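You operate a simulated robot arm through the tools that you are given. There is no shell and no other tool.

Carry out the task below with a simulated robot arm. There is one attempt and no reset: what you move stays moved.

TASK
Get the lamp end of the sample bench ready for work. At the end: the white tin (marked "L3") is on the lamp end of the sample bench; the magnifier knob is turned to high; the green tin (marked "L1") is on the lamp end of the sample bench; the blue tin (marked "L2") is on the lamp end of the sample bench; whatever was shut is shut again. Leave all else as you found it, and nothing knocked over.

It is judged by the outcome, as a careful person would: the job done as asked, and still so three seconds after it is handed in. It fails if anything else is knocked over, pushed out of place, dropped, spilled or broken.

THE ROBOT
A 6-joint arm with a two-finger gripper, fixed in place. Base frame: the origin is on the floor under the middle of its stand, x ahead of it, y to its left, z up. Units: mm, rad, N and s.
It reaches about 1572 mm from its shoulder. Its first joint turns from -2.897 to 2.897 rad. Payload 2.45 kg.
The tool frame sits at the grasp point between the pads (the TCP): z along the fingers, y along the line on which they close. The tips reach 20 mm beyond it. The gripper opens to 140 mm; its body begins 168 mm behind the TCP.
Orientation is that of the tool frame in the base frame, as a unit quaternion [x, y, z, w]. With the fingers straight down and closing along the base's y, the tool's x points along the base's -x, its y along +y and its z along -z.

THE INTERFACE
- The arm moves only by the tool servo_tool. Its argument "series" is a list of rows, each a list of 3 entries, a list of its own where there are three numbers: the shift along the tool's x, y, z in m, then the turn, a rotation vector about the tool's x, y, z in rad, then the finger opening in m, from 0 to 0.14. In form: [[[x, y, z], [wx, wy, wz], claw], ...]. A call has 1 to 20 rows; each row is the pose to reach, as a shift and turn from the pose commanded when the call began, along the tool's axes at that moment. A row lasts 0.2 s, in which the tool goes at most 50 mm and 0.15 rad; a call with a longer step from one row to the next is refused whole, and so is a gripper value outside its range. A pose out of reach is approached as far as the arm can. The call stops where the force on the tool passes 40 N (or 10 N more than at its start, if that is more) or the arm is blocked; 0.2 s more then pass. Each finger travels about 45 mm/s and halts on what it meets, pressing with about 27 N; the grip force reading is that of the motor and also rises with nothing between the fingers. The clock runs only during rows and for 0.2 s after the last one: add rows that repeat a pose to give the fingers time. The reply holds the time, the measured pose of the TCP, the force on the tool along the base axes, the opening and the grip force, in the units named above and with some noise, with the torque about the TCP (base axes, N m) and any sound that the robot's microphone picked up.
- Cameras (640 x 400 px; columns grow to the right, rows downward): "scene" is fixed at [48.9, -501.3, 1436.5]; the picture's right is [0.82, -0.57, 0.00], its down [-0.18, -0.26, -0.95] and it looks along [0.54, 0.78, -0.32] (base axes); focal length 316 px, centre (320, 200). "wrist" rides on the gripper at [78, 11, -209] in the tool frame; the picture's right is [-0.14, 0.99, 0.00], its down [-0.92, -0.13, -0.37] and it looks along [-0.36, -0.05, 0.93] (tool axes); focal length 280 px, centre (320, 200). There is no depth. A picture from a camera that has moved, and an enlarged one, comes with that camera's place and axes in the base frame and with its lens.
- capture(camera): a new picture of that camera. It takes no simulated time.
- zoom(camera, box): a new picture of the part [left, top, right, bottom] of that camera's present view, enlarged. It takes no simulated time.
- finish_job(): hands the job in; it is judged then, once.

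Places have to be worked out from the pictures, the camera data and where the tool is seen. Open the gripper and draw the arm clear of the work before you hand the job in, unless the task says otherwise.

The tools are called as name(argument=value, ...) on one line, values as JSON. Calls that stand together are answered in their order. servo_tool: Moves the arm, as the interface text tells. Its arguments: {"type":"object","properties":{"series":{"type":"array","items":{"type":"array"}}},"required":["series"]} The other tools are called the same way: capture (camera) takes a picture; zoom (camera, box) takes an enlarged picture of a part of a camera's view; finish_job () hands the job in.

At the start:

```text
time_s: 0.0
position: [561.2, 76.5, 1440.7]
tcp_rot: [0.0, 1.0, 0.002, 0.002]
force: [0.0, -0.1, -0.1]
torque: [-0.02, -0.02, 0.01]
gripper_width: 139.9
grasp_force: 0.1
```

scene: 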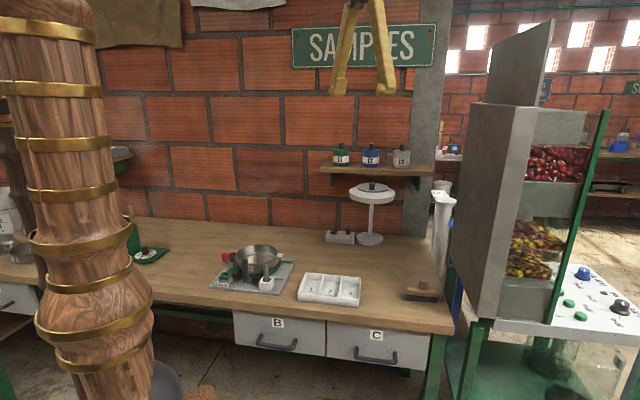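
wrist: 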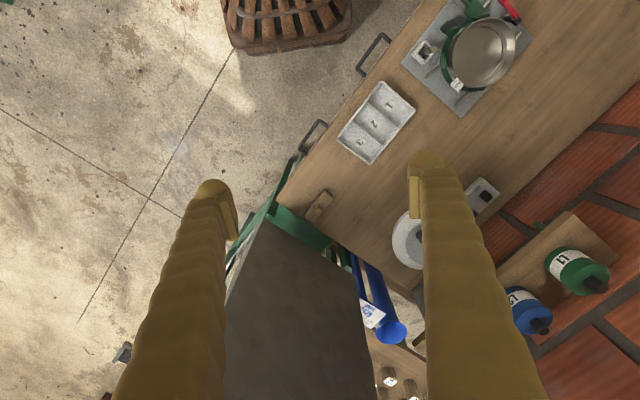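

I see a shelf with three tins (L1 green, L2 blue, L3 white) on the wall above a bench with a lamp/magnifier. I'll zoom in on details first.

zoom(camera="scene", box=[290, 120, 470, 260])

zoom(camera="scene", box=[190, 220, 460, 390])

zoom(camera="scene", box=[0, 130, 220, 330])

zoom(camera="wrist", box=[320, 0, 640, 400])

```text
2.86 times, centred on (380, 190) of scene
camera zoom: at [48.9, -501.3, 1436.5], right [0.82, -0.57, 0.0], down [-0.18, -0.26, -0.95], along [0.54, 0.78, -0.32], focal length 904 px, centre (149, 229)
```

zoom: 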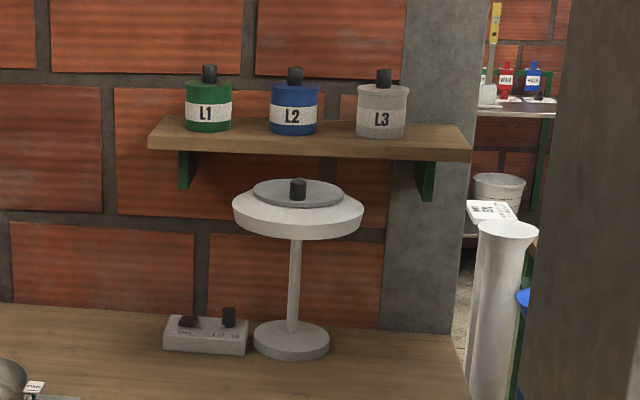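

```text
2.35 times, centred on (325, 305) of scene
camera zoom: at [48.9, -501.3, 1436.5], right [0.82, -0.57, 0.0], down [-0.18, -0.26, -0.95], along [0.54, 0.78, -0.32], focal length 745 px, centre (308, -47)
```

zoom: 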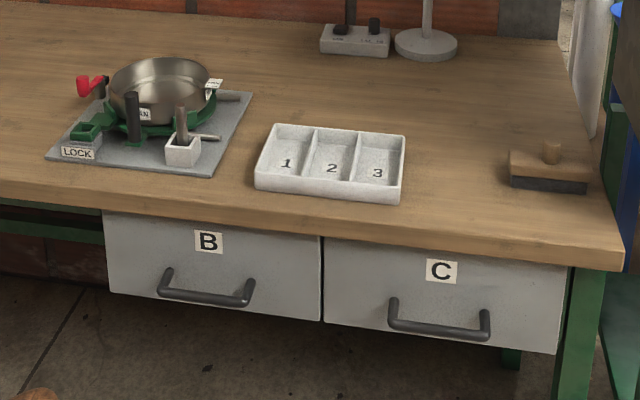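

```text
2.00 times, centred on (110, 230) of scene
camera zoom: at [48.9, -501.3, 1436.5], right [0.82, -0.57, 0.0], down [-0.18, -0.26, -0.95], along [0.54, 0.78, -0.32], focal length 633 px, centre (740, 140)
```

zoom: 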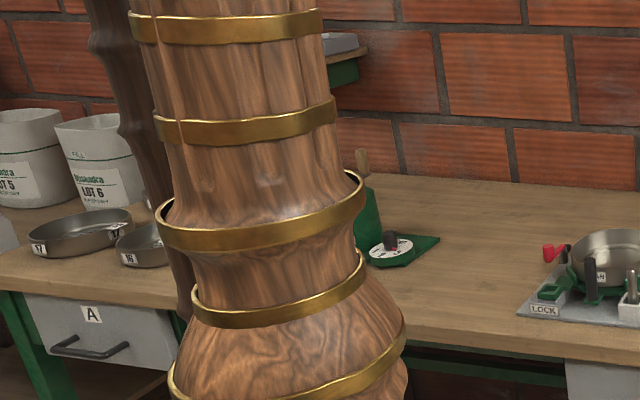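

```text
1.00 times, centred on (480, 200) of wrist (not enlarged: the box is as wide or as high as the picture)
camera zoom: at [482.8, 89.6, 1649.7], right [0.14, 0.99, 0.0], down [0.92, -0.13, 0.37], along [0.37, -0.05, -0.93], focal length 280 px, centre (160, 200)
```

zoom: 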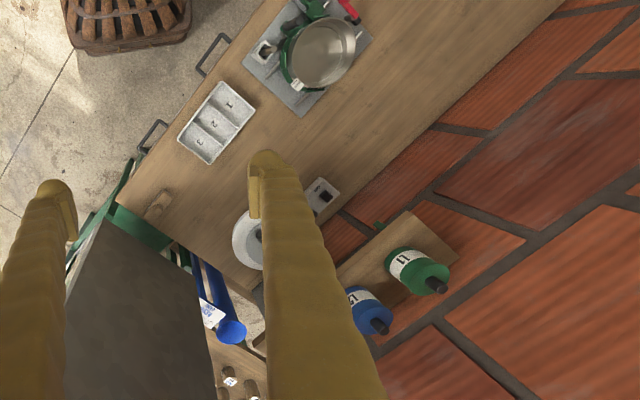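

Next I'll enlarge the small control box and the lamp, to see which knob is the magnifier knob and how it's marked.

zoom(camera="scene", box=[320, 220, 400, 250])

zoom(camera="scene", box=[340, 170, 410, 215])

zoom(camera="wrist", box=[460, 160, 510, 220])

zoom(camera="scene", box=[320, 140, 420, 190])

```text
8.00 times, centred on (360, 235) of scene
camera zoom: at [48.9, -501.3, 1436.5], right [0.82, -0.57, 0.0], down [-0.18, -0.26, -0.95], along [0.54, 0.78, -0.32], focal length 2532 px, centre (0, -80)
```

zoom: 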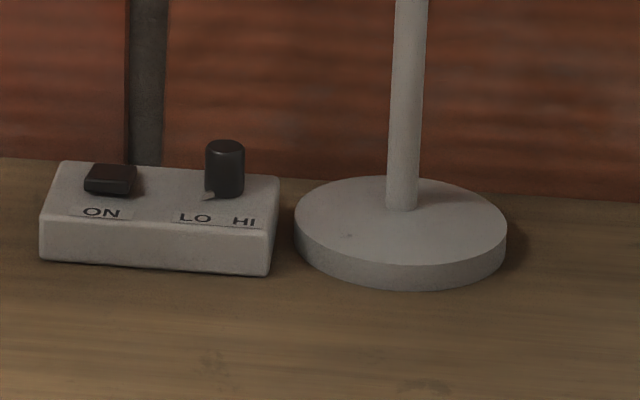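

```text
8.89 times, centred on (375, 192) of scene
camera zoom: at [48.9, -501.3, 1436.5], right [0.82, -0.57, 0.0], down [-0.18, -0.26, -0.95], along [0.54, 0.78, -0.32], focal length 2814 px, centre (-169, 267)
```

zoom: 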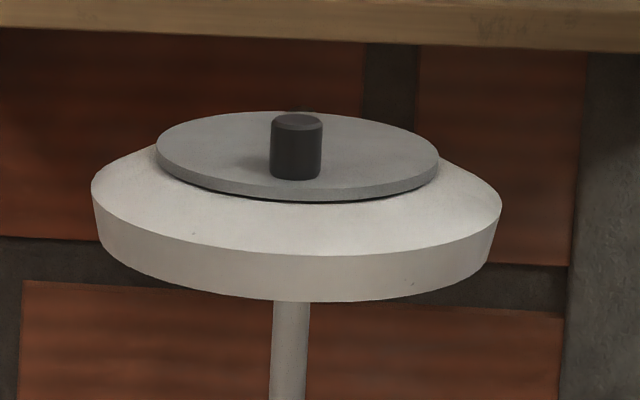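

```text
6.67 times, centred on (485, 190) of wrist
camera zoom: at [482.8, 89.6, 1649.7], right [0.14, 0.99, 0.0], down [0.92, -0.13, 0.37], along [0.37, -0.05, -0.93], focal length 1869 px, centre (-780, 267)
```

zoom: 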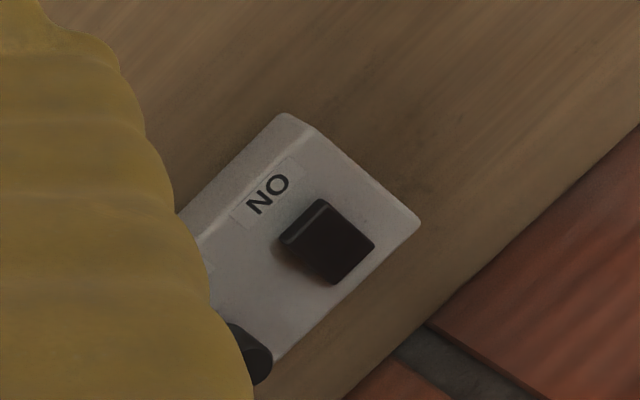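

```text
6.40 times, centred on (370, 165) of scene
camera zoom: at [48.9, -501.3, 1436.5], right [0.82, -0.57, 0.0], down [-0.18, -0.26, -0.95], along [0.54, 0.78, -0.32], focal length 2026 px, centre (0, 424)
```

zoom: 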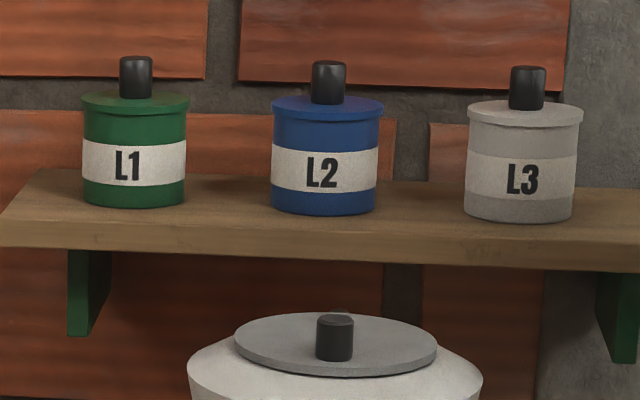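

The knob at the right of the small box is at LO; the tins stand on the shelf, on a line running roughly along (0.7,-0.7), and the wall is behind. I'll turn the tool 45° about vertical so the wrist camera faces the wall and the fingers close along the shelf.

servo_tool(series=[[[0, 0, 0], [0, 0, -0.131], 0.14], [[0, 0, 0], [0, 0, -0.262], 0.14], [[0, 0, 0], [0, 0, -0.393], 0.14], [[0, 0, 0], [0, 0, -0.524], 0.14], [[0, 0, 0], [0, 0, -0.655], 0.14], [[0, 0, 0], [0, 0, -0.785], 0.14], [[0, 0, 0], [0, 0, -0.785], 0.14]])

capture(camera="wrist")

capture(camera="scene")

```text
time_s: 1.6
position: [560.0, 76.8, 1441.6]
tcp_rot: [-0.383, 0.924, 0.0, 0.001]
force: [0.0, 0.3, -0.1]
torque: [0.02, -0.01, 0.01]
gripper_width: 140.1
grasp_force: 0.0
```

```text
taken
camera wrist: at [497.7, 31.1, 1649.5], right [-0.6, 0.8, 0.0], down [0.74, 0.56, 0.37], along [0.29, 0.22, -0.93], focal length 280 px, centre (320, 200)
```

wrist: 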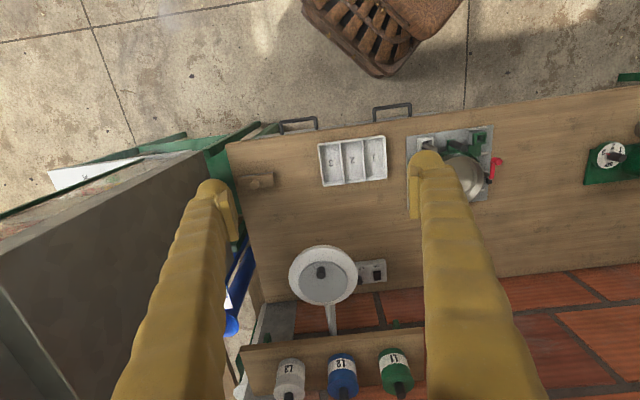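

```text
taken
```

scene: 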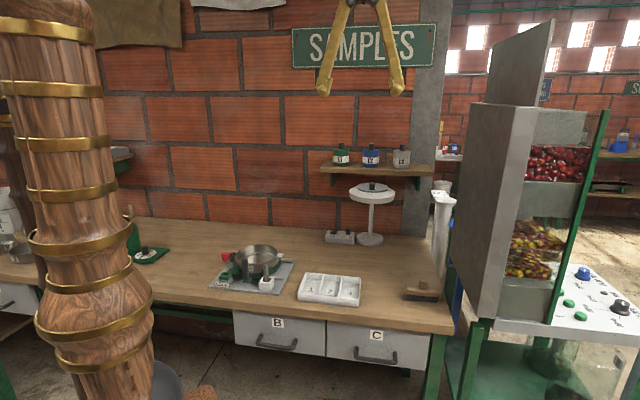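

The view now faces the wall: tins L3, L2, L1 from left to right on the shelf, lamp head below, cabinet to the left of the picture, well clear. I'll move toward the shelf, staying about 200 mm out from the wall row, and tilt the fingers 25° toward the wall.

servo_tool(series=[[[-0.04, -0.002, 0.004], [0, -0.048, 0], 0.14], [[-0.08, -0.004, 0.008], [0, -0.096, 0], 0.14], [[-0.12, -0.007, 0.013], [0, -0.145, 0], 0.14], [[-0.16, -0.009, 0.017], [0, -0.194, 0], 0.14], [[-0.2, -0.011, 0.021], [0, -0.242, 0], 0.14], [[-0.24, -0.014, 0.026], [0, -0.29, 0], 0.14], [[-0.28, -0.017, 0.031], [0, -0.339, 0], 0.14], [[-0.32, -0.02, 0.035], [0, -0.387, 0], 0.14], [[-0.36, -0.022, 0.04], [0, -0.436, 0], 0.14], [[-0.36, -0.022, 0.04], [0, -0.436, 0], 0.14]])

capture(camera="wrist")

capture(camera="scene")

```text
time_s: 3.8
position: [828.2, 316.1, 1406.7]
tcp_rot: [-0.373, 0.902, 0.083, 0.201]
force: [0.4, 0.7, 0.1]
torque: [-0.03, 0.03, 0.0]
gripper_width: 139.8
grasp_force: 0.1
```

```text
taken
camera wrist: at [709.4, 212.4, 1562.5], right [-0.61, 0.79, 0.06], down [0.57, 0.39, 0.72], along [0.55, 0.48, -0.69], focal length 280 px, centre (320, 200)
```

wrist: 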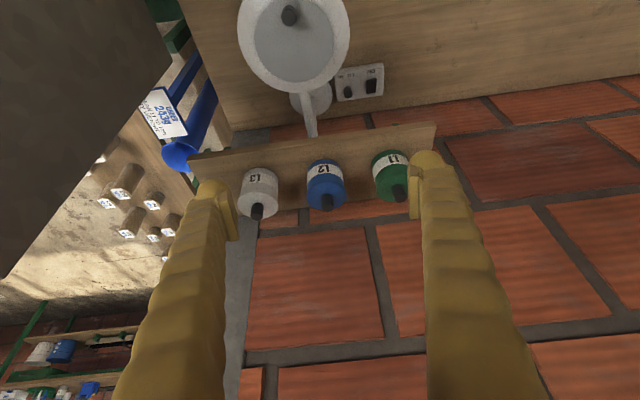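

```text
taken
```

scene: 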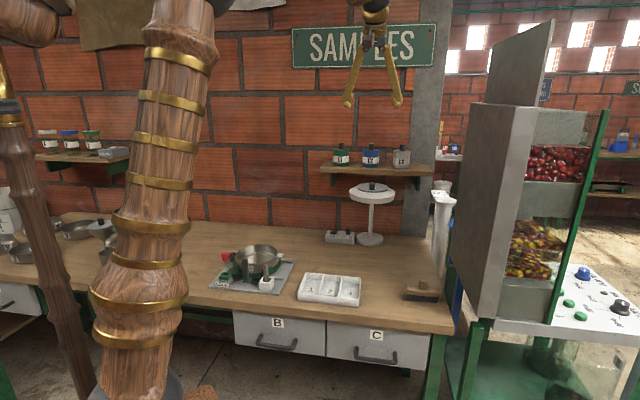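

The wrist view now looks at the wall upside-down, with the three tins near its centre. I also notice another shelf on the left with tins on it; I'll check it, plus enlarge the tins on this shelf.

zoom(camera="scene", box=[20, 110, 150, 190])

zoom(camera="wrist", box=[180, 110, 460, 285])

zoom(camera="wrist", box=[280, 40, 400, 120])

```text
4.92 times, centred on (85, 150) of scene
camera zoom: at [48.9, -501.3, 1436.5], right [0.82, -0.57, 0.0], down [-0.18, -0.26, -0.95], along [0.54, 0.78, -0.32], focal length 1558 px, centre (1477, 446)
```

zoom: 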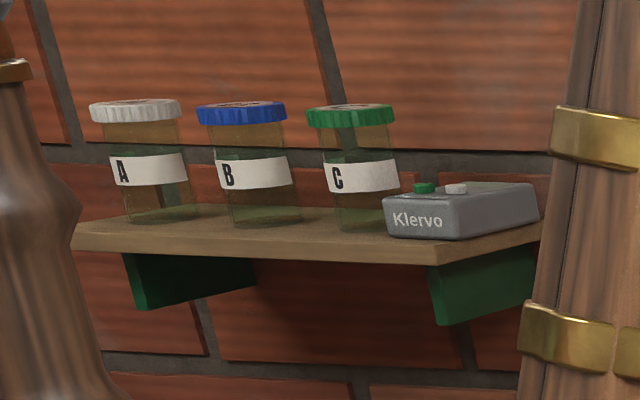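

```text
2.29 times, centred on (320, 198) of wrist
camera zoom: at [709.4, 212.4, 1562.5], right [-0.61, 0.79, 0.06], down [0.57, 0.39, 0.72], along [0.55, 0.48, -0.69], focal length 641 px, centre (320, 206)
```

zoom: 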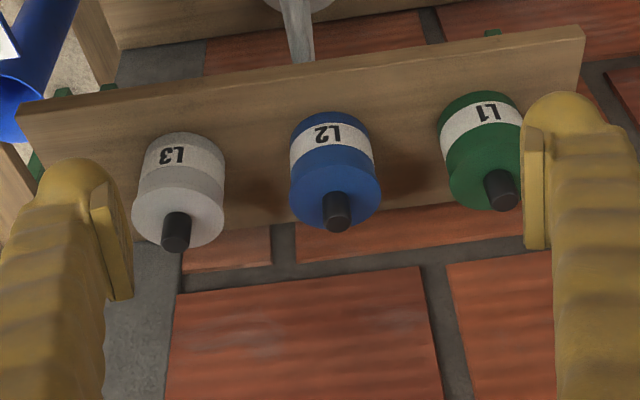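

```text
5.00 times, centred on (340, 80) of wrist
camera zoom: at [709.4, 212.4, 1562.5], right [-0.61, 0.79, 0.06], down [0.57, 0.39, 0.72], along [0.55, 0.48, -0.69], focal length 1402 px, centre (220, 800)
```

zoom: 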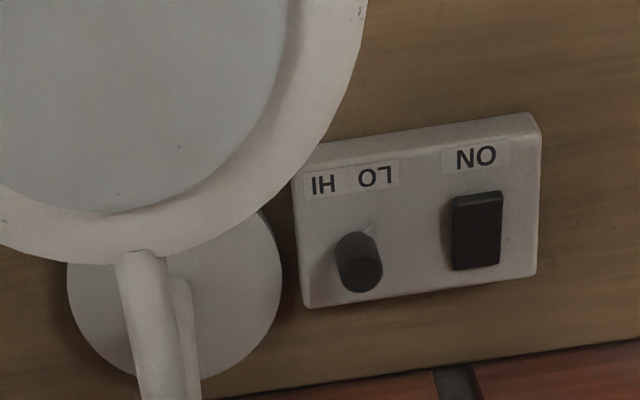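

The left shelf holds differently marked jars (A, B, C), so the L-tins here are the right ones. I judge L1 at about (882,544), L2 (972,457), L3 (1057,366), lid tops z≈1211, shelf top z≈1149, bench top z≈793. I'll go above L1 with the claw at about 96 mm and check alignment.

servo_tool(series=[[[-0.023, 0.0205, 0.0287], [0, 0, 0], 0.13], [[-0.046, 0.041, 0.0573], [0, 0, 0], 0.12], [[-0.07, 0.0615, 0.086], [0, 0, 0], 0.11], [[-0.093, 0.082, 0.115], [0, 0, 0], 0.1], [[-0.116, 0.1027, 0.1437], [0, 0, 0], 0.096], [[-0.1392, 0.1233, 0.1724], [0, 0, 0], 0.096], [[-0.1392, 0.1233, 0.1724], [0, 0, 0], 0.096], [[-0.1392, 0.1233, 0.1724], [0, 0, 0], 0.096]])

capture(camera="wrist")

capture(camera="scene")

```text
time_s: 5.6
position: [883.3, 543.8, 1303.2]
tcp_rot: [-0.374, 0.902, 0.083, 0.201]
force: [-0.4, -1.1, -0.2]
torque: [0.0, -0.05, -0.01]
gripper_width: 95.7
grasp_force: 0.0
```

```text
taken
camera wrist: at [762.2, 440.6, 1459.0], right [-0.61, 0.79, 0.06], down [0.57, 0.39, 0.72], along [0.55, 0.48, -0.69], focal length 280 px, centre (320, 200)
```

wrist: 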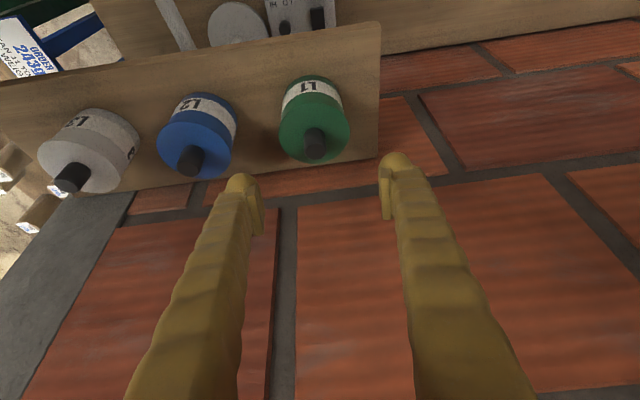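

```text
taken
```

scene: 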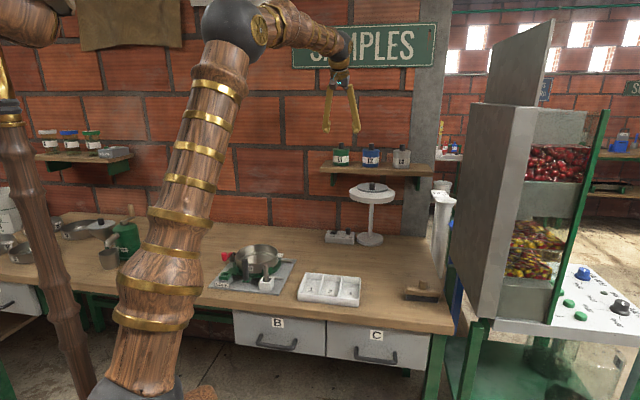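

L1's lid measures at about (883,545,1211) from this view, right under the TCP at (883,544). I'll descend straight down 122 mm to mid-body height with the claw at 96 mm, keeping between L1 and L2.

servo_tool(series=[[[0.013, 0.0, 0.0276], [0, 0, 0], 0.096], [[0.0259, 0.0, 0.0553], [0, 0, 0], 0.096], [[0.0389, 0.0, 0.0829], [0, 0, 0], 0.096], [[0.0518, 0.0, 0.1105], [0, 0, 0], 0.096], [[0.0518, 0.0, 0.1105], [0, 0, 0], 0.096]])

capture(camera="wrist")

zoom(camera="scene", box=[290, 90, 450, 190])

```text
time_s: 6.8
position: [887.4, 544.8, 1185.7]
tcp_rot: [-0.374, 0.902, 0.084, 0.201]
force: [0.4, -0.5, -0.6]
torque: [-0.04, -0.03, -0.02]
gripper_width: 96.1
grasp_force: 0.2
```

```text
taken
camera wrist: at [766.5, 441.1, 1340.4], right [-0.61, 0.79, 0.06], down [0.57, 0.39, 0.72], along [0.55, 0.48, -0.69], focal length 280 px, centre (320, 200)
```

wrist: 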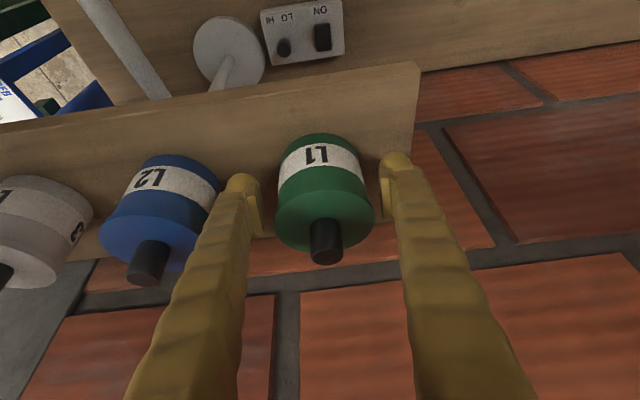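

```text
4.00 times, centred on (370, 140) of scene
camera zoom: at [48.9, -501.3, 1436.5], right [0.82, -0.57, 0.0], down [-0.18, -0.26, -0.95], along [0.54, 0.78, -0.32], focal length 1266 px, centre (120, 440)
```

zoom: 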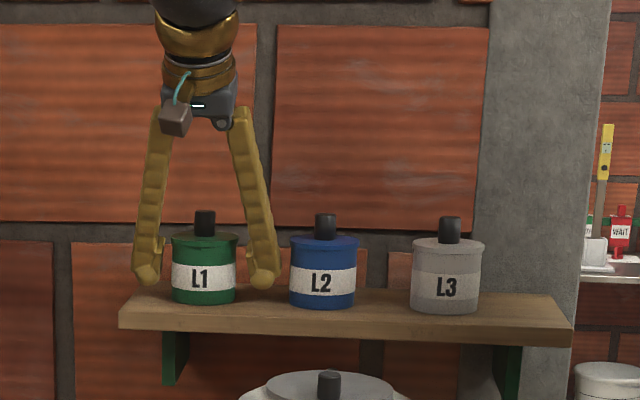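

The fingers straddle L1 evenly with room to L2, tips about 10 mm above the shelf. I'll close on the body now.

servo_tool(series=[[[0, 0, 0], [0, 0, 0], 0.08], [[0, 0, 0], [0, 0, 0], 0.065], [[0, 0, 0], [0, 0, 0], 0.05], [[0, 0, 0], [0, 0, 0], 0.05], [[0, 0, 0], [0, 0, 0], 0.05]])

zoom(camera="scene", box=[290, 90, 450, 190])

capture(camera="wrist")

```text
time_s: 8.0
position: [886.9, 544.0, 1185.1]
tcp_rot: [-0.373, 0.902, 0.084, 0.2]
force: [-0.5, 1.6, 3.2]
torque: [-0.12, -0.06, 0.0]
gripper_width: 72.2
grasp_force: 26.6
heard: snap
```

```text
4.00 times, centred on (370, 140) of scene
camera zoom: at [48.9, -501.3, 1436.5], right [0.82, -0.57, 0.0], down [-0.18, -0.26, -0.95], along [0.54, 0.78, -0.32], focal length 1266 px, centre (120, 440)
```

zoom: 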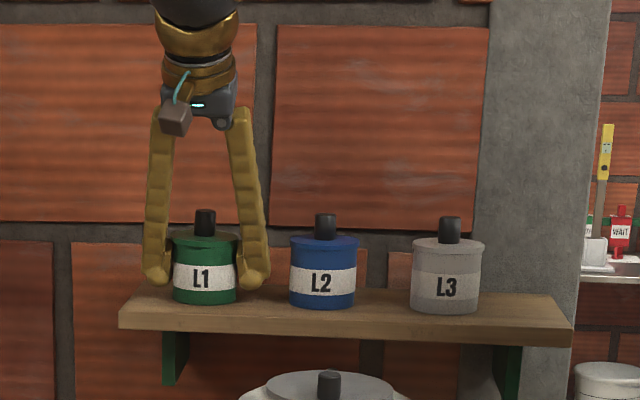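

```text
taken
camera wrist: at [766.5, 441.1, 1340.9], right [-0.61, 0.79, 0.06], down [0.57, 0.39, 0.72], along [0.55, 0.48, -0.69], focal length 280 px, centre (320, 200)
```

wrist: 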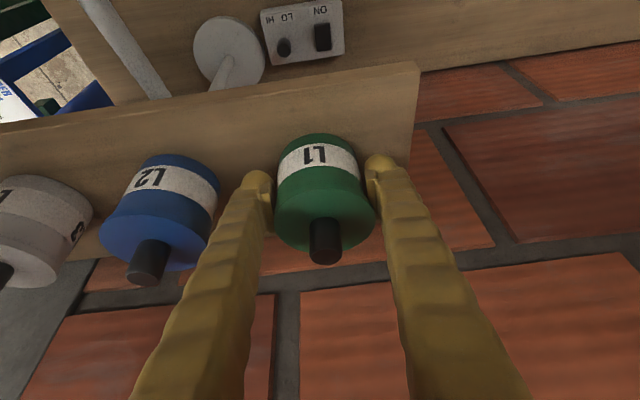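

The fingers stopped at 72 mm with 27 N, and a "snap" was heard. I'll look closely at the tin and its lid before lifting.

zoom(camera="wrist", box=[230, 110, 430, 280])

zoom(camera="scene", box=[320, 135, 370, 175])

```text
2.35 times, centred on (330, 195) of wrist
camera zoom: at [766.5, 441.1, 1340.9], right [-0.61, 0.79, 0.06], down [0.57, 0.39, 0.72], along [0.55, 0.48, -0.69], focal length 660 px, centre (296, 212)
```

zoom: 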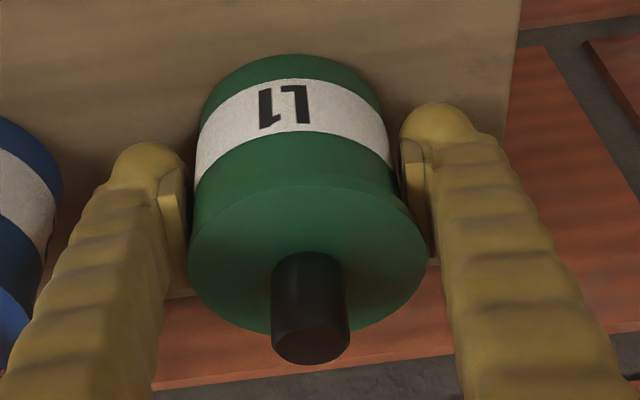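

```text
10.00 times, centred on (345, 155) of scene
camera zoom: at [48.9, -501.3, 1436.5], right [0.82, -0.57, 0.0], down [-0.18, -0.26, -0.95], along [0.54, 0.78, -0.32], focal length 3165 px, centre (70, 650)
```

zoom: 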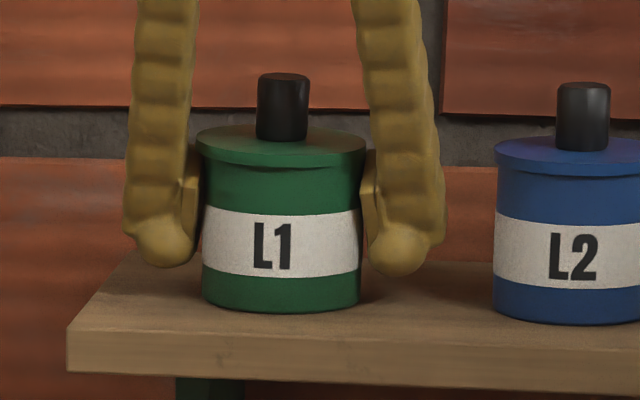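

The pads seem to be bearing on the lid rim (72 mm matches the lid, the body is about 68 mm). I'll open slightly, go 8 mm lower so the pads bear on the body beneath the lid, and re-grip.

servo_tool(series=[[[0, 0, 0], [0, 0, 0], 0.085], [[0, 0, 0], [0, 0, 0], 0.09], [[0, 0, 0], [0, 0, 0], 0.09], [[0.0017, 0, 0.0036], [0, 0, 0], 0.09], [[0.0036, 0, 0.0077], [0, 0, 0], 0.09], [[0.0036, 0, 0.0077], [0, 0, 0], 0.09]])

zoom(camera="scene", box=[320, 135, 370, 175])

zoom(camera="wrist", box=[230, 110, 430, 280])

```text
time_s: 9.4
position: [885.9, 544.0, 1176.0]
tcp_rot: [-0.374, 0.902, 0.082, 0.2]
force: [-0.3, -1.3, -0.1]
torque: [-0.01, -0.02, -0.04]
gripper_width: 89.9
grasp_force: 0.0
heard: snap
```

```text
10.00 times, centred on (345, 155) of scene
camera zoom: at [48.9, -501.3, 1436.5], right [0.82, -0.57, 0.0], down [-0.18, -0.26, -0.95], along [0.54, 0.78, -0.32], focal length 3165 px, centre (70, 650)
```

zoom: 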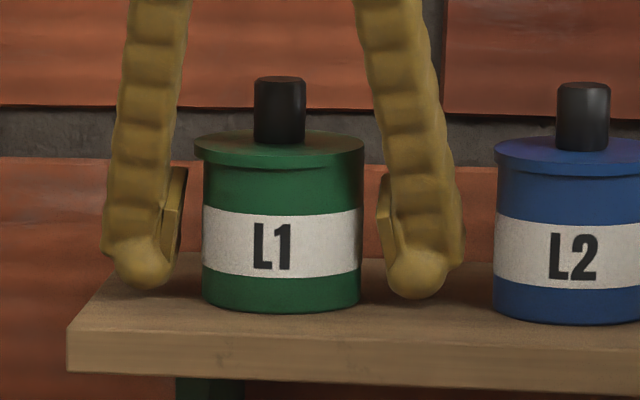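

```text
2.35 times, centred on (330, 195) of wrist
camera zoom: at [765.4, 440.7, 1330.5], right [-0.61, 0.79, 0.06], down [0.57, 0.39, 0.72], along [0.55, 0.48, -0.69], focal length 660 px, centre (296, 212)
```

zoom: 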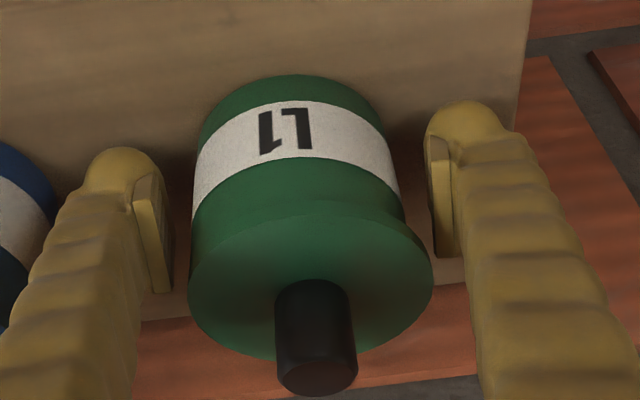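

The lid is a separate snap-fit: the first grip nudged it up (snap) and releasing let it snap back seated. The pads are now below the lid rim; I'll go another 3 mm lower for margin and close on the body.

servo_tool(series=[[[0.0013, 0, 0.0027], [0, 0, 0], 0.09], [[0.0013, 0, 0.0027], [0, 0, 0], 0.08], [[0.0013, 0, 0.0027], [0, 0, 0], 0.07], [[0.0013, 0, 0.0027], [0, 0, 0], 0.06], [[0.0013, 0, 0.0027], [0, 0, 0], 0.05], [[0.0013, 0, 0.0027], [0, 0, 0], 0.05]])

zoom(camera="scene", box=[320, 135, 370, 175])

zoom(camera="wrist", box=[230, 110, 430, 280])

```text
time_s: 10.8
position: [884.2, 545.6, 1173.5]
tcp_rot: [-0.374, 0.902, 0.084, 0.201]
force: [-0.9, 1.8, 9.3]
torque: [0.02, 0.03, 0.0]
gripper_width: 72.1
grasp_force: 27.0
```

```text
10.00 times, centred on (345, 155) of scene
camera zoom: at [48.9, -501.3, 1436.5], right [0.82, -0.57, 0.0], down [-0.18, -0.26, -0.95], along [0.54, 0.78, -0.32], focal length 3165 px, centre (70, 650)
```

zoom: 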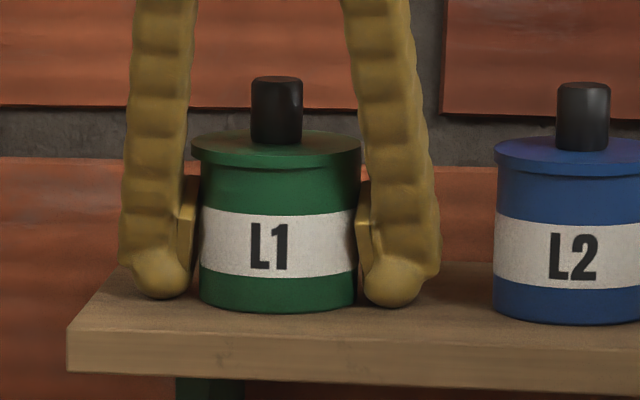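

```text
2.35 times, centred on (330, 195) of wrist
camera zoom: at [764.4, 441.4, 1327.7], right [-0.61, 0.79, 0.06], down [0.57, 0.39, 0.72], along [0.55, 0.48, -0.69], focal length 660 px, centre (296, 212)
```

zoom: 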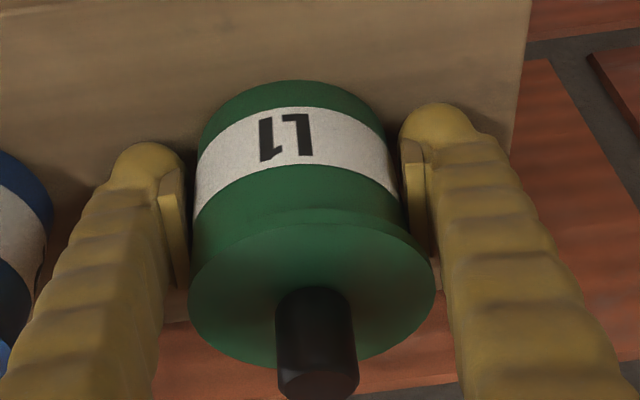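

No snap this time, but the reading is still 72 mm and there is 9 N of upward force: the fingers apparently touch the shelf at the tips and the lid rim above. I'll release, back straight up, and come in again with the fingers much closer to horizontal so they hold only the body below the lid.

servo_tool(series=[[[0, 0, 0], [0, 0, 0], 0.09], [[0, 0, 0], [0, 0, 0], 0.098], [[-0.0025, 0, -0.0054], [0, 0, 0], 0.098], [[-0.017, 0, -0.036], [0, 0, 0], 0.098], [[-0.034, 0, -0.073], [0, 0, 0], 0.098], [[-0.0509, 0, -0.1086], [0, 0, 0], 0.098], [[-0.0509, 0, -0.1086], [0, 0, 0], 0.098]])

zoom(camera="scene", box=[290, 90, 450, 190])

zoom(camera="scene", box=[320, 135, 370, 175])

```text
time_s: 12.4
position: [885.1, 544.3, 1293.3]
tcp_rot: [-0.374, 0.902, 0.083, 0.201]
force: [-0.3, -0.5, -0.5]
torque: [0.02, -0.01, -0.02]
gripper_width: 98.0
grasp_force: 0.1
```

```text
4.00 times, centred on (370, 140) of scene
camera zoom: at [48.9, -501.3, 1436.5], right [0.82, -0.57, 0.0], down [-0.18, -0.26, -0.95], along [0.54, 0.78, -0.32], focal length 1266 px, centre (120, 440)
```

zoom: 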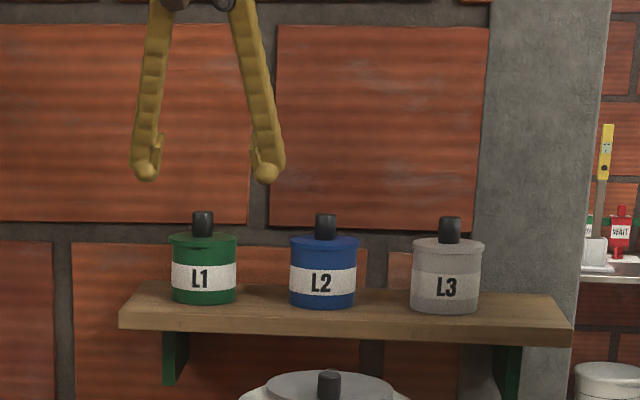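

```text
10.00 times, centred on (345, 155) of scene
camera zoom: at [48.9, -501.3, 1436.5], right [0.82, -0.57, 0.0], down [-0.18, -0.26, -0.95], along [0.54, 0.78, -0.32], focal length 3165 px, centre (70, 650)
```

zoom: 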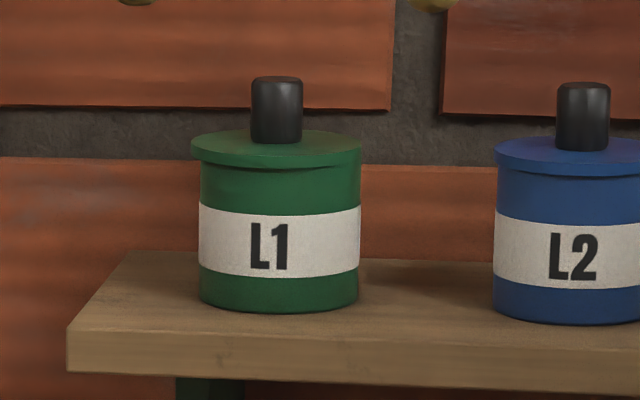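

Tin L1 still stands in place with the lid on. Now I'll pull back from the wall and tilt the fingers to 60° from vertical, ending 180 mm back from L1 along the new approach line.

servo_tool(series=[[[0.038, 0.0, -0.0115], [0, 0, 0], 0.098], [[0.0765, 0.001, -0.023], [0, -0.12, 0], 0.098], [[0.1147, 0.0015, -0.034], [0, -0.24, 0], 0.098], [[0.1529, 0.0019, -0.0453], [0, -0.36, 0], 0.098], [[0.1529, 0.0019, -0.0453], [0, -0.48, 0], 0.098], [[0.1529, 0.0019, -0.0453], [0, -0.611, 0], 0.098], [[0.1529, 0.0019, -0.0453], [0, -0.611, 0], 0.098], [[0.1529, 0.0019, -0.0453], [0, -0.611, 0], 0.098]])

capture(camera="wrist")

capture(camera="scene")

```text
time_s: 14.2
position: [772.5, 434.6, 1269.3]
tcp_rot: [-0.331, 0.8, 0.191, 0.463]
force: [-0.2, 0.2, -1.1]
torque: [-0.01, 0.0, 0.04]
gripper_width: 97.8
grasp_force: 0.1
```

```text
taken
camera wrist: at [609.4, 288.2, 1304.2], right [-0.65, 0.75, 0.12], down [0.19, 0.01, 0.98], along [0.74, 0.66, -0.15], focal length 280 px, centre (320, 200)
```

wrist: 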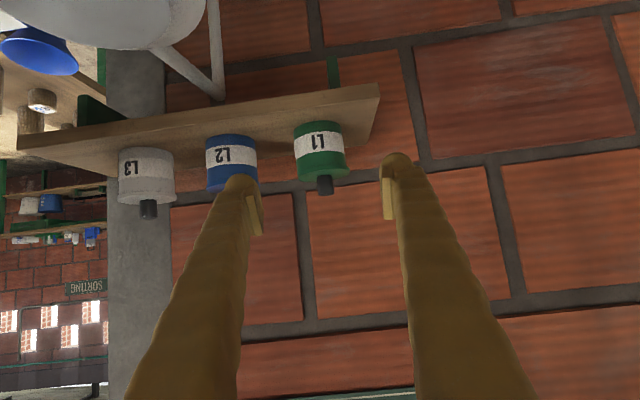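

```text
taken
```

scene: 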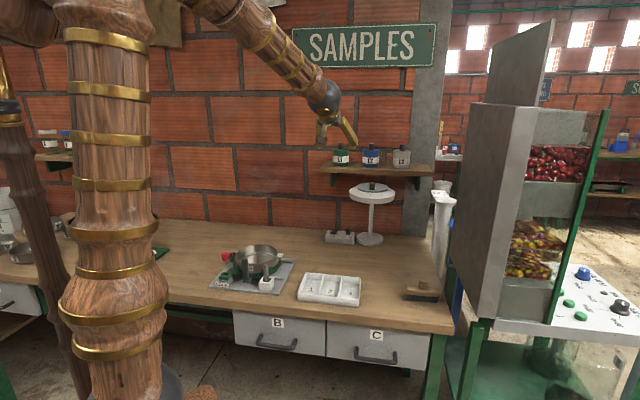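

The tool is at 60° tilt, in line with L1. I'll enlarge the wrist view to check L1's lid seating before advancing.

zoom(camera="wrist", box=[110, 110, 390, 220])

zoom(camera="wrist", box=[280, 110, 370, 200])

zoom(camera="scene", box=[320, 135, 420, 175])

```text
2.29 times, centred on (250, 165) of wrist
camera zoom: at [609.4, 288.2, 1304.2], right [-0.65, 0.75, 0.12], down [0.19, 0.01, 0.98], along [0.74, 0.66, -0.15], focal length 641 px, centre (480, 280)
```

zoom: 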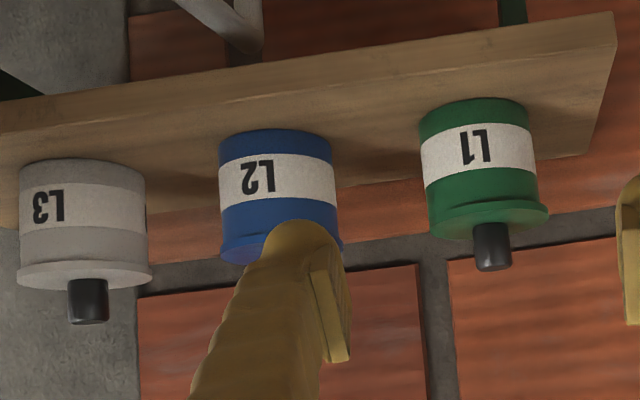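

```text
4.44 times, centred on (325, 155) of wrist
camera zoom: at [609.4, 288.2, 1304.2], right [-0.65, 0.75, 0.12], down [0.19, 0.01, 0.98], along [0.74, 0.66, -0.15], focal length 1246 px, centre (298, 400)
```

zoom: 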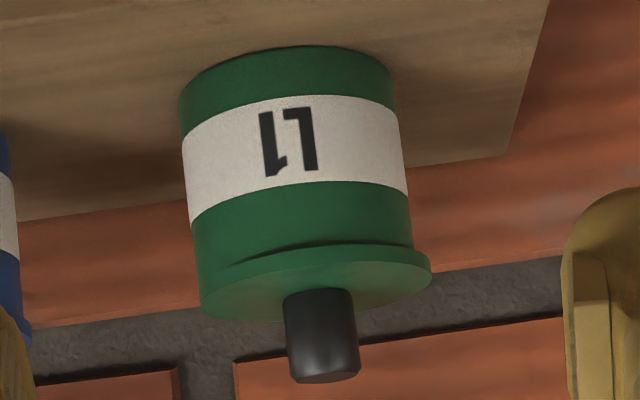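

```text
6.40 times, centred on (370, 155) of scene
camera zoom: at [48.9, -501.3, 1436.5], right [0.82, -0.57, 0.0], down [-0.18, -0.26, -0.95], along [0.54, 0.78, -0.32], focal length 2026 px, centre (0, 488)
```

zoom: 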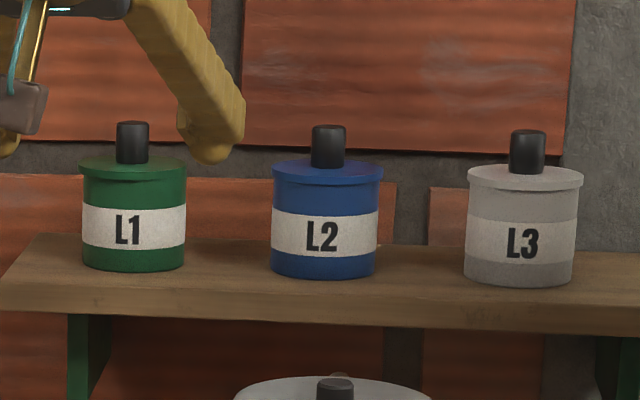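

L1's lid sits about 2 mm off-centre but seated. The approach line is lined up on L1's axis, so I'll advance 130 mm along the fingers and check clearance to L2.

servo_tool(series=[[[0, 0, 0.035], [0, 0, 0], 0.096], [[0, 0, 0.07], [0, 0, 0], 0.096], [[0, 0, 0.1], [0, 0, 0], 0.096], [[0, 0, 0.13], [0, 0, 0], 0.096], [[0, 0, 0.13], [0, 0, 0], 0.096]])

capture(camera="wrist")

zoom(camera="scene", box=[300, 115, 420, 190])

```text
time_s: 15.4
position: [853.1, 514.1, 1203.4]
tcp_rot: [-0.331, 0.8, 0.192, 0.463]
force: [-0.4, 0.4, -0.2]
torque: [0.02, -0.01, 0.0]
gripper_width: 95.9
grasp_force: 0.0
```

```text
taken
camera wrist: at [689.9, 367.4, 1239.4], right [-0.65, 0.75, 0.12], down [0.19, 0.01, 0.98], along [0.73, 0.66, -0.15], focal length 280 px, centre (320, 200)
```

wrist: 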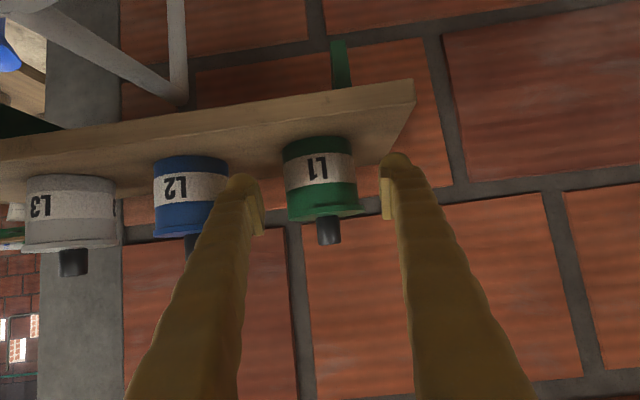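

```text
5.33 times, centred on (360, 152) of scene
camera zoom: at [48.9, -501.3, 1436.5], right [0.82, -0.57, 0.0], down [-0.18, -0.26, -0.95], along [0.54, 0.78, -0.32], focal length 1688 px, centre (107, 453)
```

zoom: 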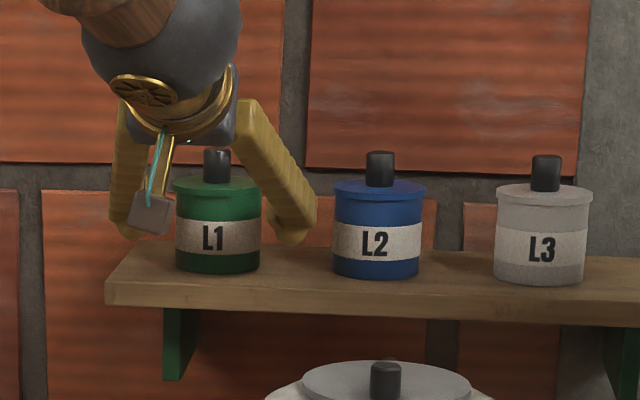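

Laterally L1 is centred between the fingers. I'll narrow to 88 mm to leave more room to L2 and advance the last 50 mm.

servo_tool(series=[[[0, 0, 0.0], [0, 0, 0], 0.088], [[0, 0, 0.015], [0, 0, 0], 0.088], [[0, 0, 0.03], [0, 0, 0], 0.088], [[0, 0, 0.048], [0, 0, 0], 0.088], [[0, 0, 0.048], [0, 0, 0], 0.088]])

capture(camera="wrist")

zoom(camera="scene", box=[310, 120, 390, 180])

```text
time_s: 16.6
position: [882.5, 543.1, 1178.9]
tcp_rot: [-0.332, 0.799, 0.192, 0.463]
force: [0.3, 0.9, -0.8]
torque: [0.01, -0.03, -0.05]
gripper_width: 88.1
grasp_force: 0.1
```

```text
taken
camera wrist: at [718.7, 397.2, 1215.0], right [-0.65, 0.75, 0.12], down [0.19, 0.01, 0.98], along [0.73, 0.66, -0.15], focal length 280 px, centre (320, 200)
```

wrist: 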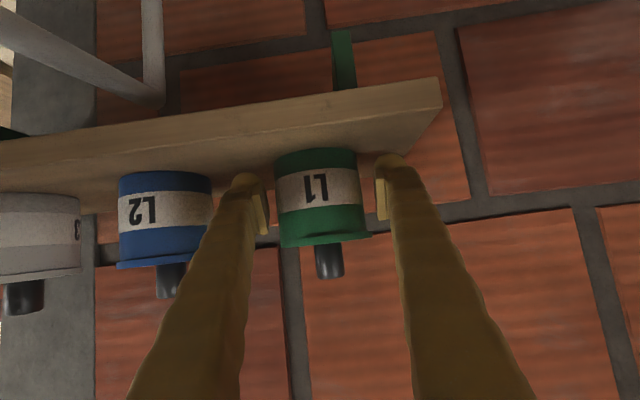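

```text
6.67 times, centred on (350, 150) of scene
camera zoom: at [48.9, -501.3, 1436.5], right [0.82, -0.57, 0.0], down [-0.18, -0.26, -0.95], along [0.54, 0.78, -0.32], focal length 2110 px, centre (120, 533)
```

zoom: 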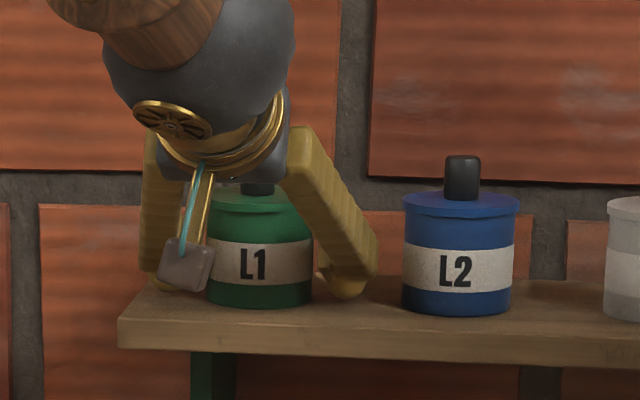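

The fingers are around L1's body, below the lid and above the shelf. Closing now and watching for any snap or vertical force.

servo_tool(series=[[[0, 0, 0], [0, 0, 0], 0.078], [[0, 0, 0], [0, 0, 0], 0.068], [[0, 0, 0], [0, 0, 0], 0.055], [[0, 0, 0], [0, 0, 0], 0.05], [[0, 0, 0], [0, 0, 0], 0.05]])

capture(camera="wrist")

zoom(camera="scene", box=[310, 120, 390, 180])

```text
time_s: 17.8
position: [882.1, 544.1, 1179.4]
tcp_rot: [-0.331, 0.8, 0.192, 0.463]
force: [0.7, -0.1, 0.2]
torque: [0.01, 0.0, 0.02]
gripper_width: 67.6
grasp_force: 27.2
```

```text
taken
camera wrist: at [718.7, 397.0, 1215.2], right [-0.65, 0.75, 0.12], down [0.19, 0.01, 0.98], along [0.73, 0.66, -0.15], focal length 280 px, centre (320, 200)
```

wrist: 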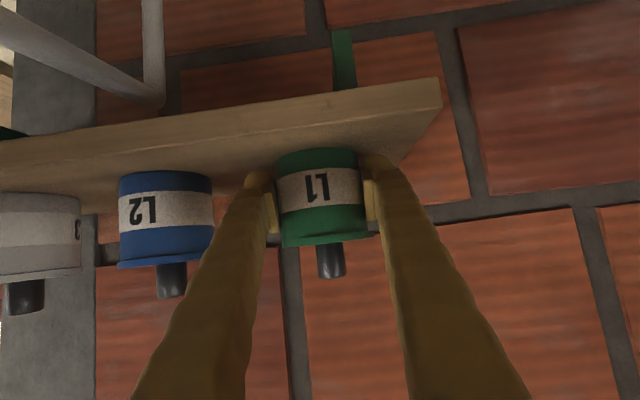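

```text
6.67 times, centred on (350, 150) of scene
camera zoom: at [48.9, -501.3, 1436.5], right [0.82, -0.57, 0.0], down [-0.18, -0.26, -0.95], along [0.54, 0.78, -0.32], focal length 2110 px, centre (120, 533)
```

zoom: 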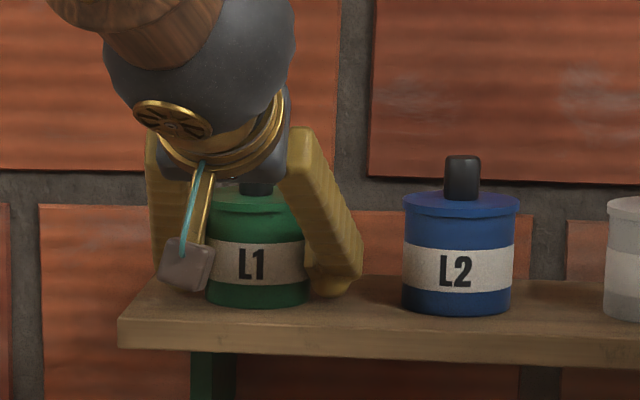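

Width 67.6 mm with no snap and no side force: the grip is on the body proper. I'll lift slowly, 40 mm straight up, and check.

servo_tool(series=[[[-0.0087, 0, -0.005], [0, 0, 0], 0.05], [[-0.0173, 0, -0.01], [0, 0, 0], 0.05], [[-0.026, 0, -0.015], [0, 0, 0], 0.05], [[-0.0347, 0, -0.02], [0, 0, 0], 0.05], [[-0.0347, 0, -0.02], [0, 0, 0], 0.05]])

capture(camera="wrist")

zoom(camera="scene", box=[310, 110, 390, 180])

```text
time_s: 19.0
position: [880.9, 542.4, 1219.1]
tcp_rot: [-0.332, 0.799, 0.192, 0.463]
force: [0.3, -0.4, -2.2]
torque: [0.0, 0.01, 0.03]
gripper_width: 67.5
grasp_force: 26.5
```

```text
taken
camera wrist: at [718.7, 396.1, 1255.0], right [-0.65, 0.75, 0.12], down [0.19, 0.01, 0.98], along [0.73, 0.66, -0.15], focal length 280 px, centre (320, 200)
```

wrist: 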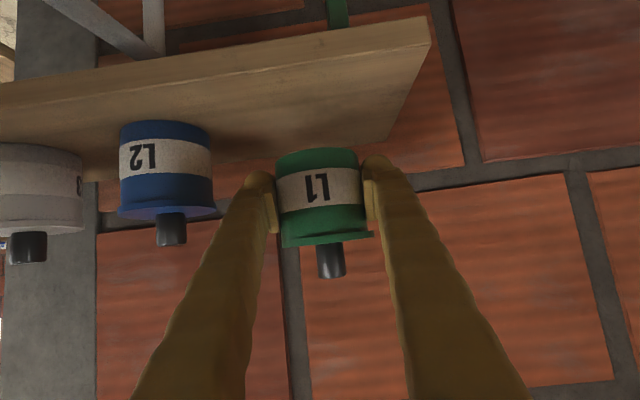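

```text
5.71 times, centred on (350, 145) of scene
camera zoom: at [48.9, -501.3, 1436.5], right [0.82, -0.57, 0.0], down [-0.18, -0.26, -0.95], along [0.54, 0.78, -0.32], focal length 1809 px, centre (149, 514)
```

zoom: 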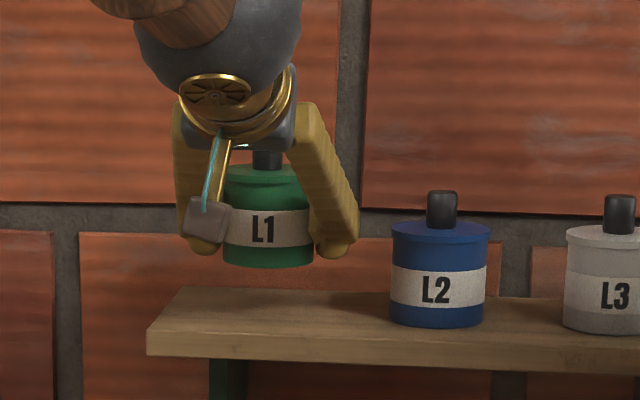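

L1 is lifted with its lid on, weighing about 0.2 kg. I'll carry it straight out from the wall to 160 mm off the shelf line, then sideways along the bench toward the free area right of the lamp, staying at this height.

servo_tool(series=[[[0.0197, 0, -0.0343], [0, 0, 0], 0.05], [[0.0394, 0, -0.0685], [0, 0, 0], 0.05], [[0.0591, 0, -0.1028], [0, 0, 0], 0.05], [[0.0788, 0, -0.137], [0, 0, 0], 0.05], [[0.0788, -0.036, -0.137], [0, 0, 0], 0.05], [[0.0788, -0.072, -0.137], [0, 0, 0], 0.05], [[0.0788, -0.108, -0.137], [0, 0, 0], 0.05], [[0.0788, -0.144, -0.137], [0, 0, 0], 0.05], [[0.0788, -0.18, -0.137], [0, 0, 0], 0.05], [[0.0788, -0.216, -0.137], [0, 0, 0], 0.05], [[0.0788, -0.216, -0.137], [0, 0, 0], 0.05]])

capture(camera="wrist")

capture(camera="scene")

```text
time_s: 21.4
position: [920.9, 276.8, 1219.8]
tcp_rot: [-0.332, 0.8, 0.192, 0.462]
force: [-0.6, 0.5, -2.3]
torque: [0.01, -0.02, -0.01]
gripper_width: 67.3
grasp_force: 27.1
```

```text
taken
camera wrist: at [757.8, 131.4, 1255.5], right [-0.65, 0.75, 0.12], down [0.19, 0.01, 0.98], along [0.73, 0.66, -0.15], focal length 280 px, centre (320, 200)
```

wrist: 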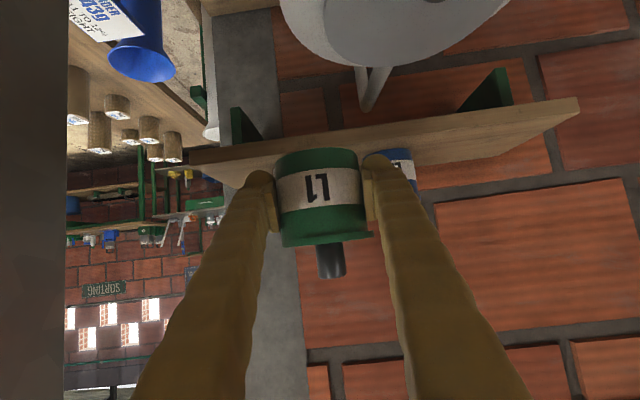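

```text
taken
```

scene: 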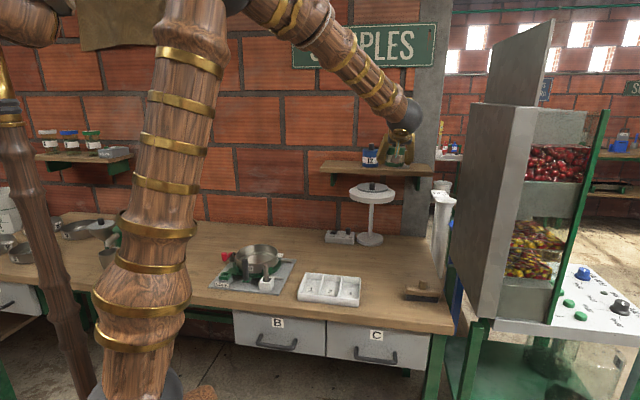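

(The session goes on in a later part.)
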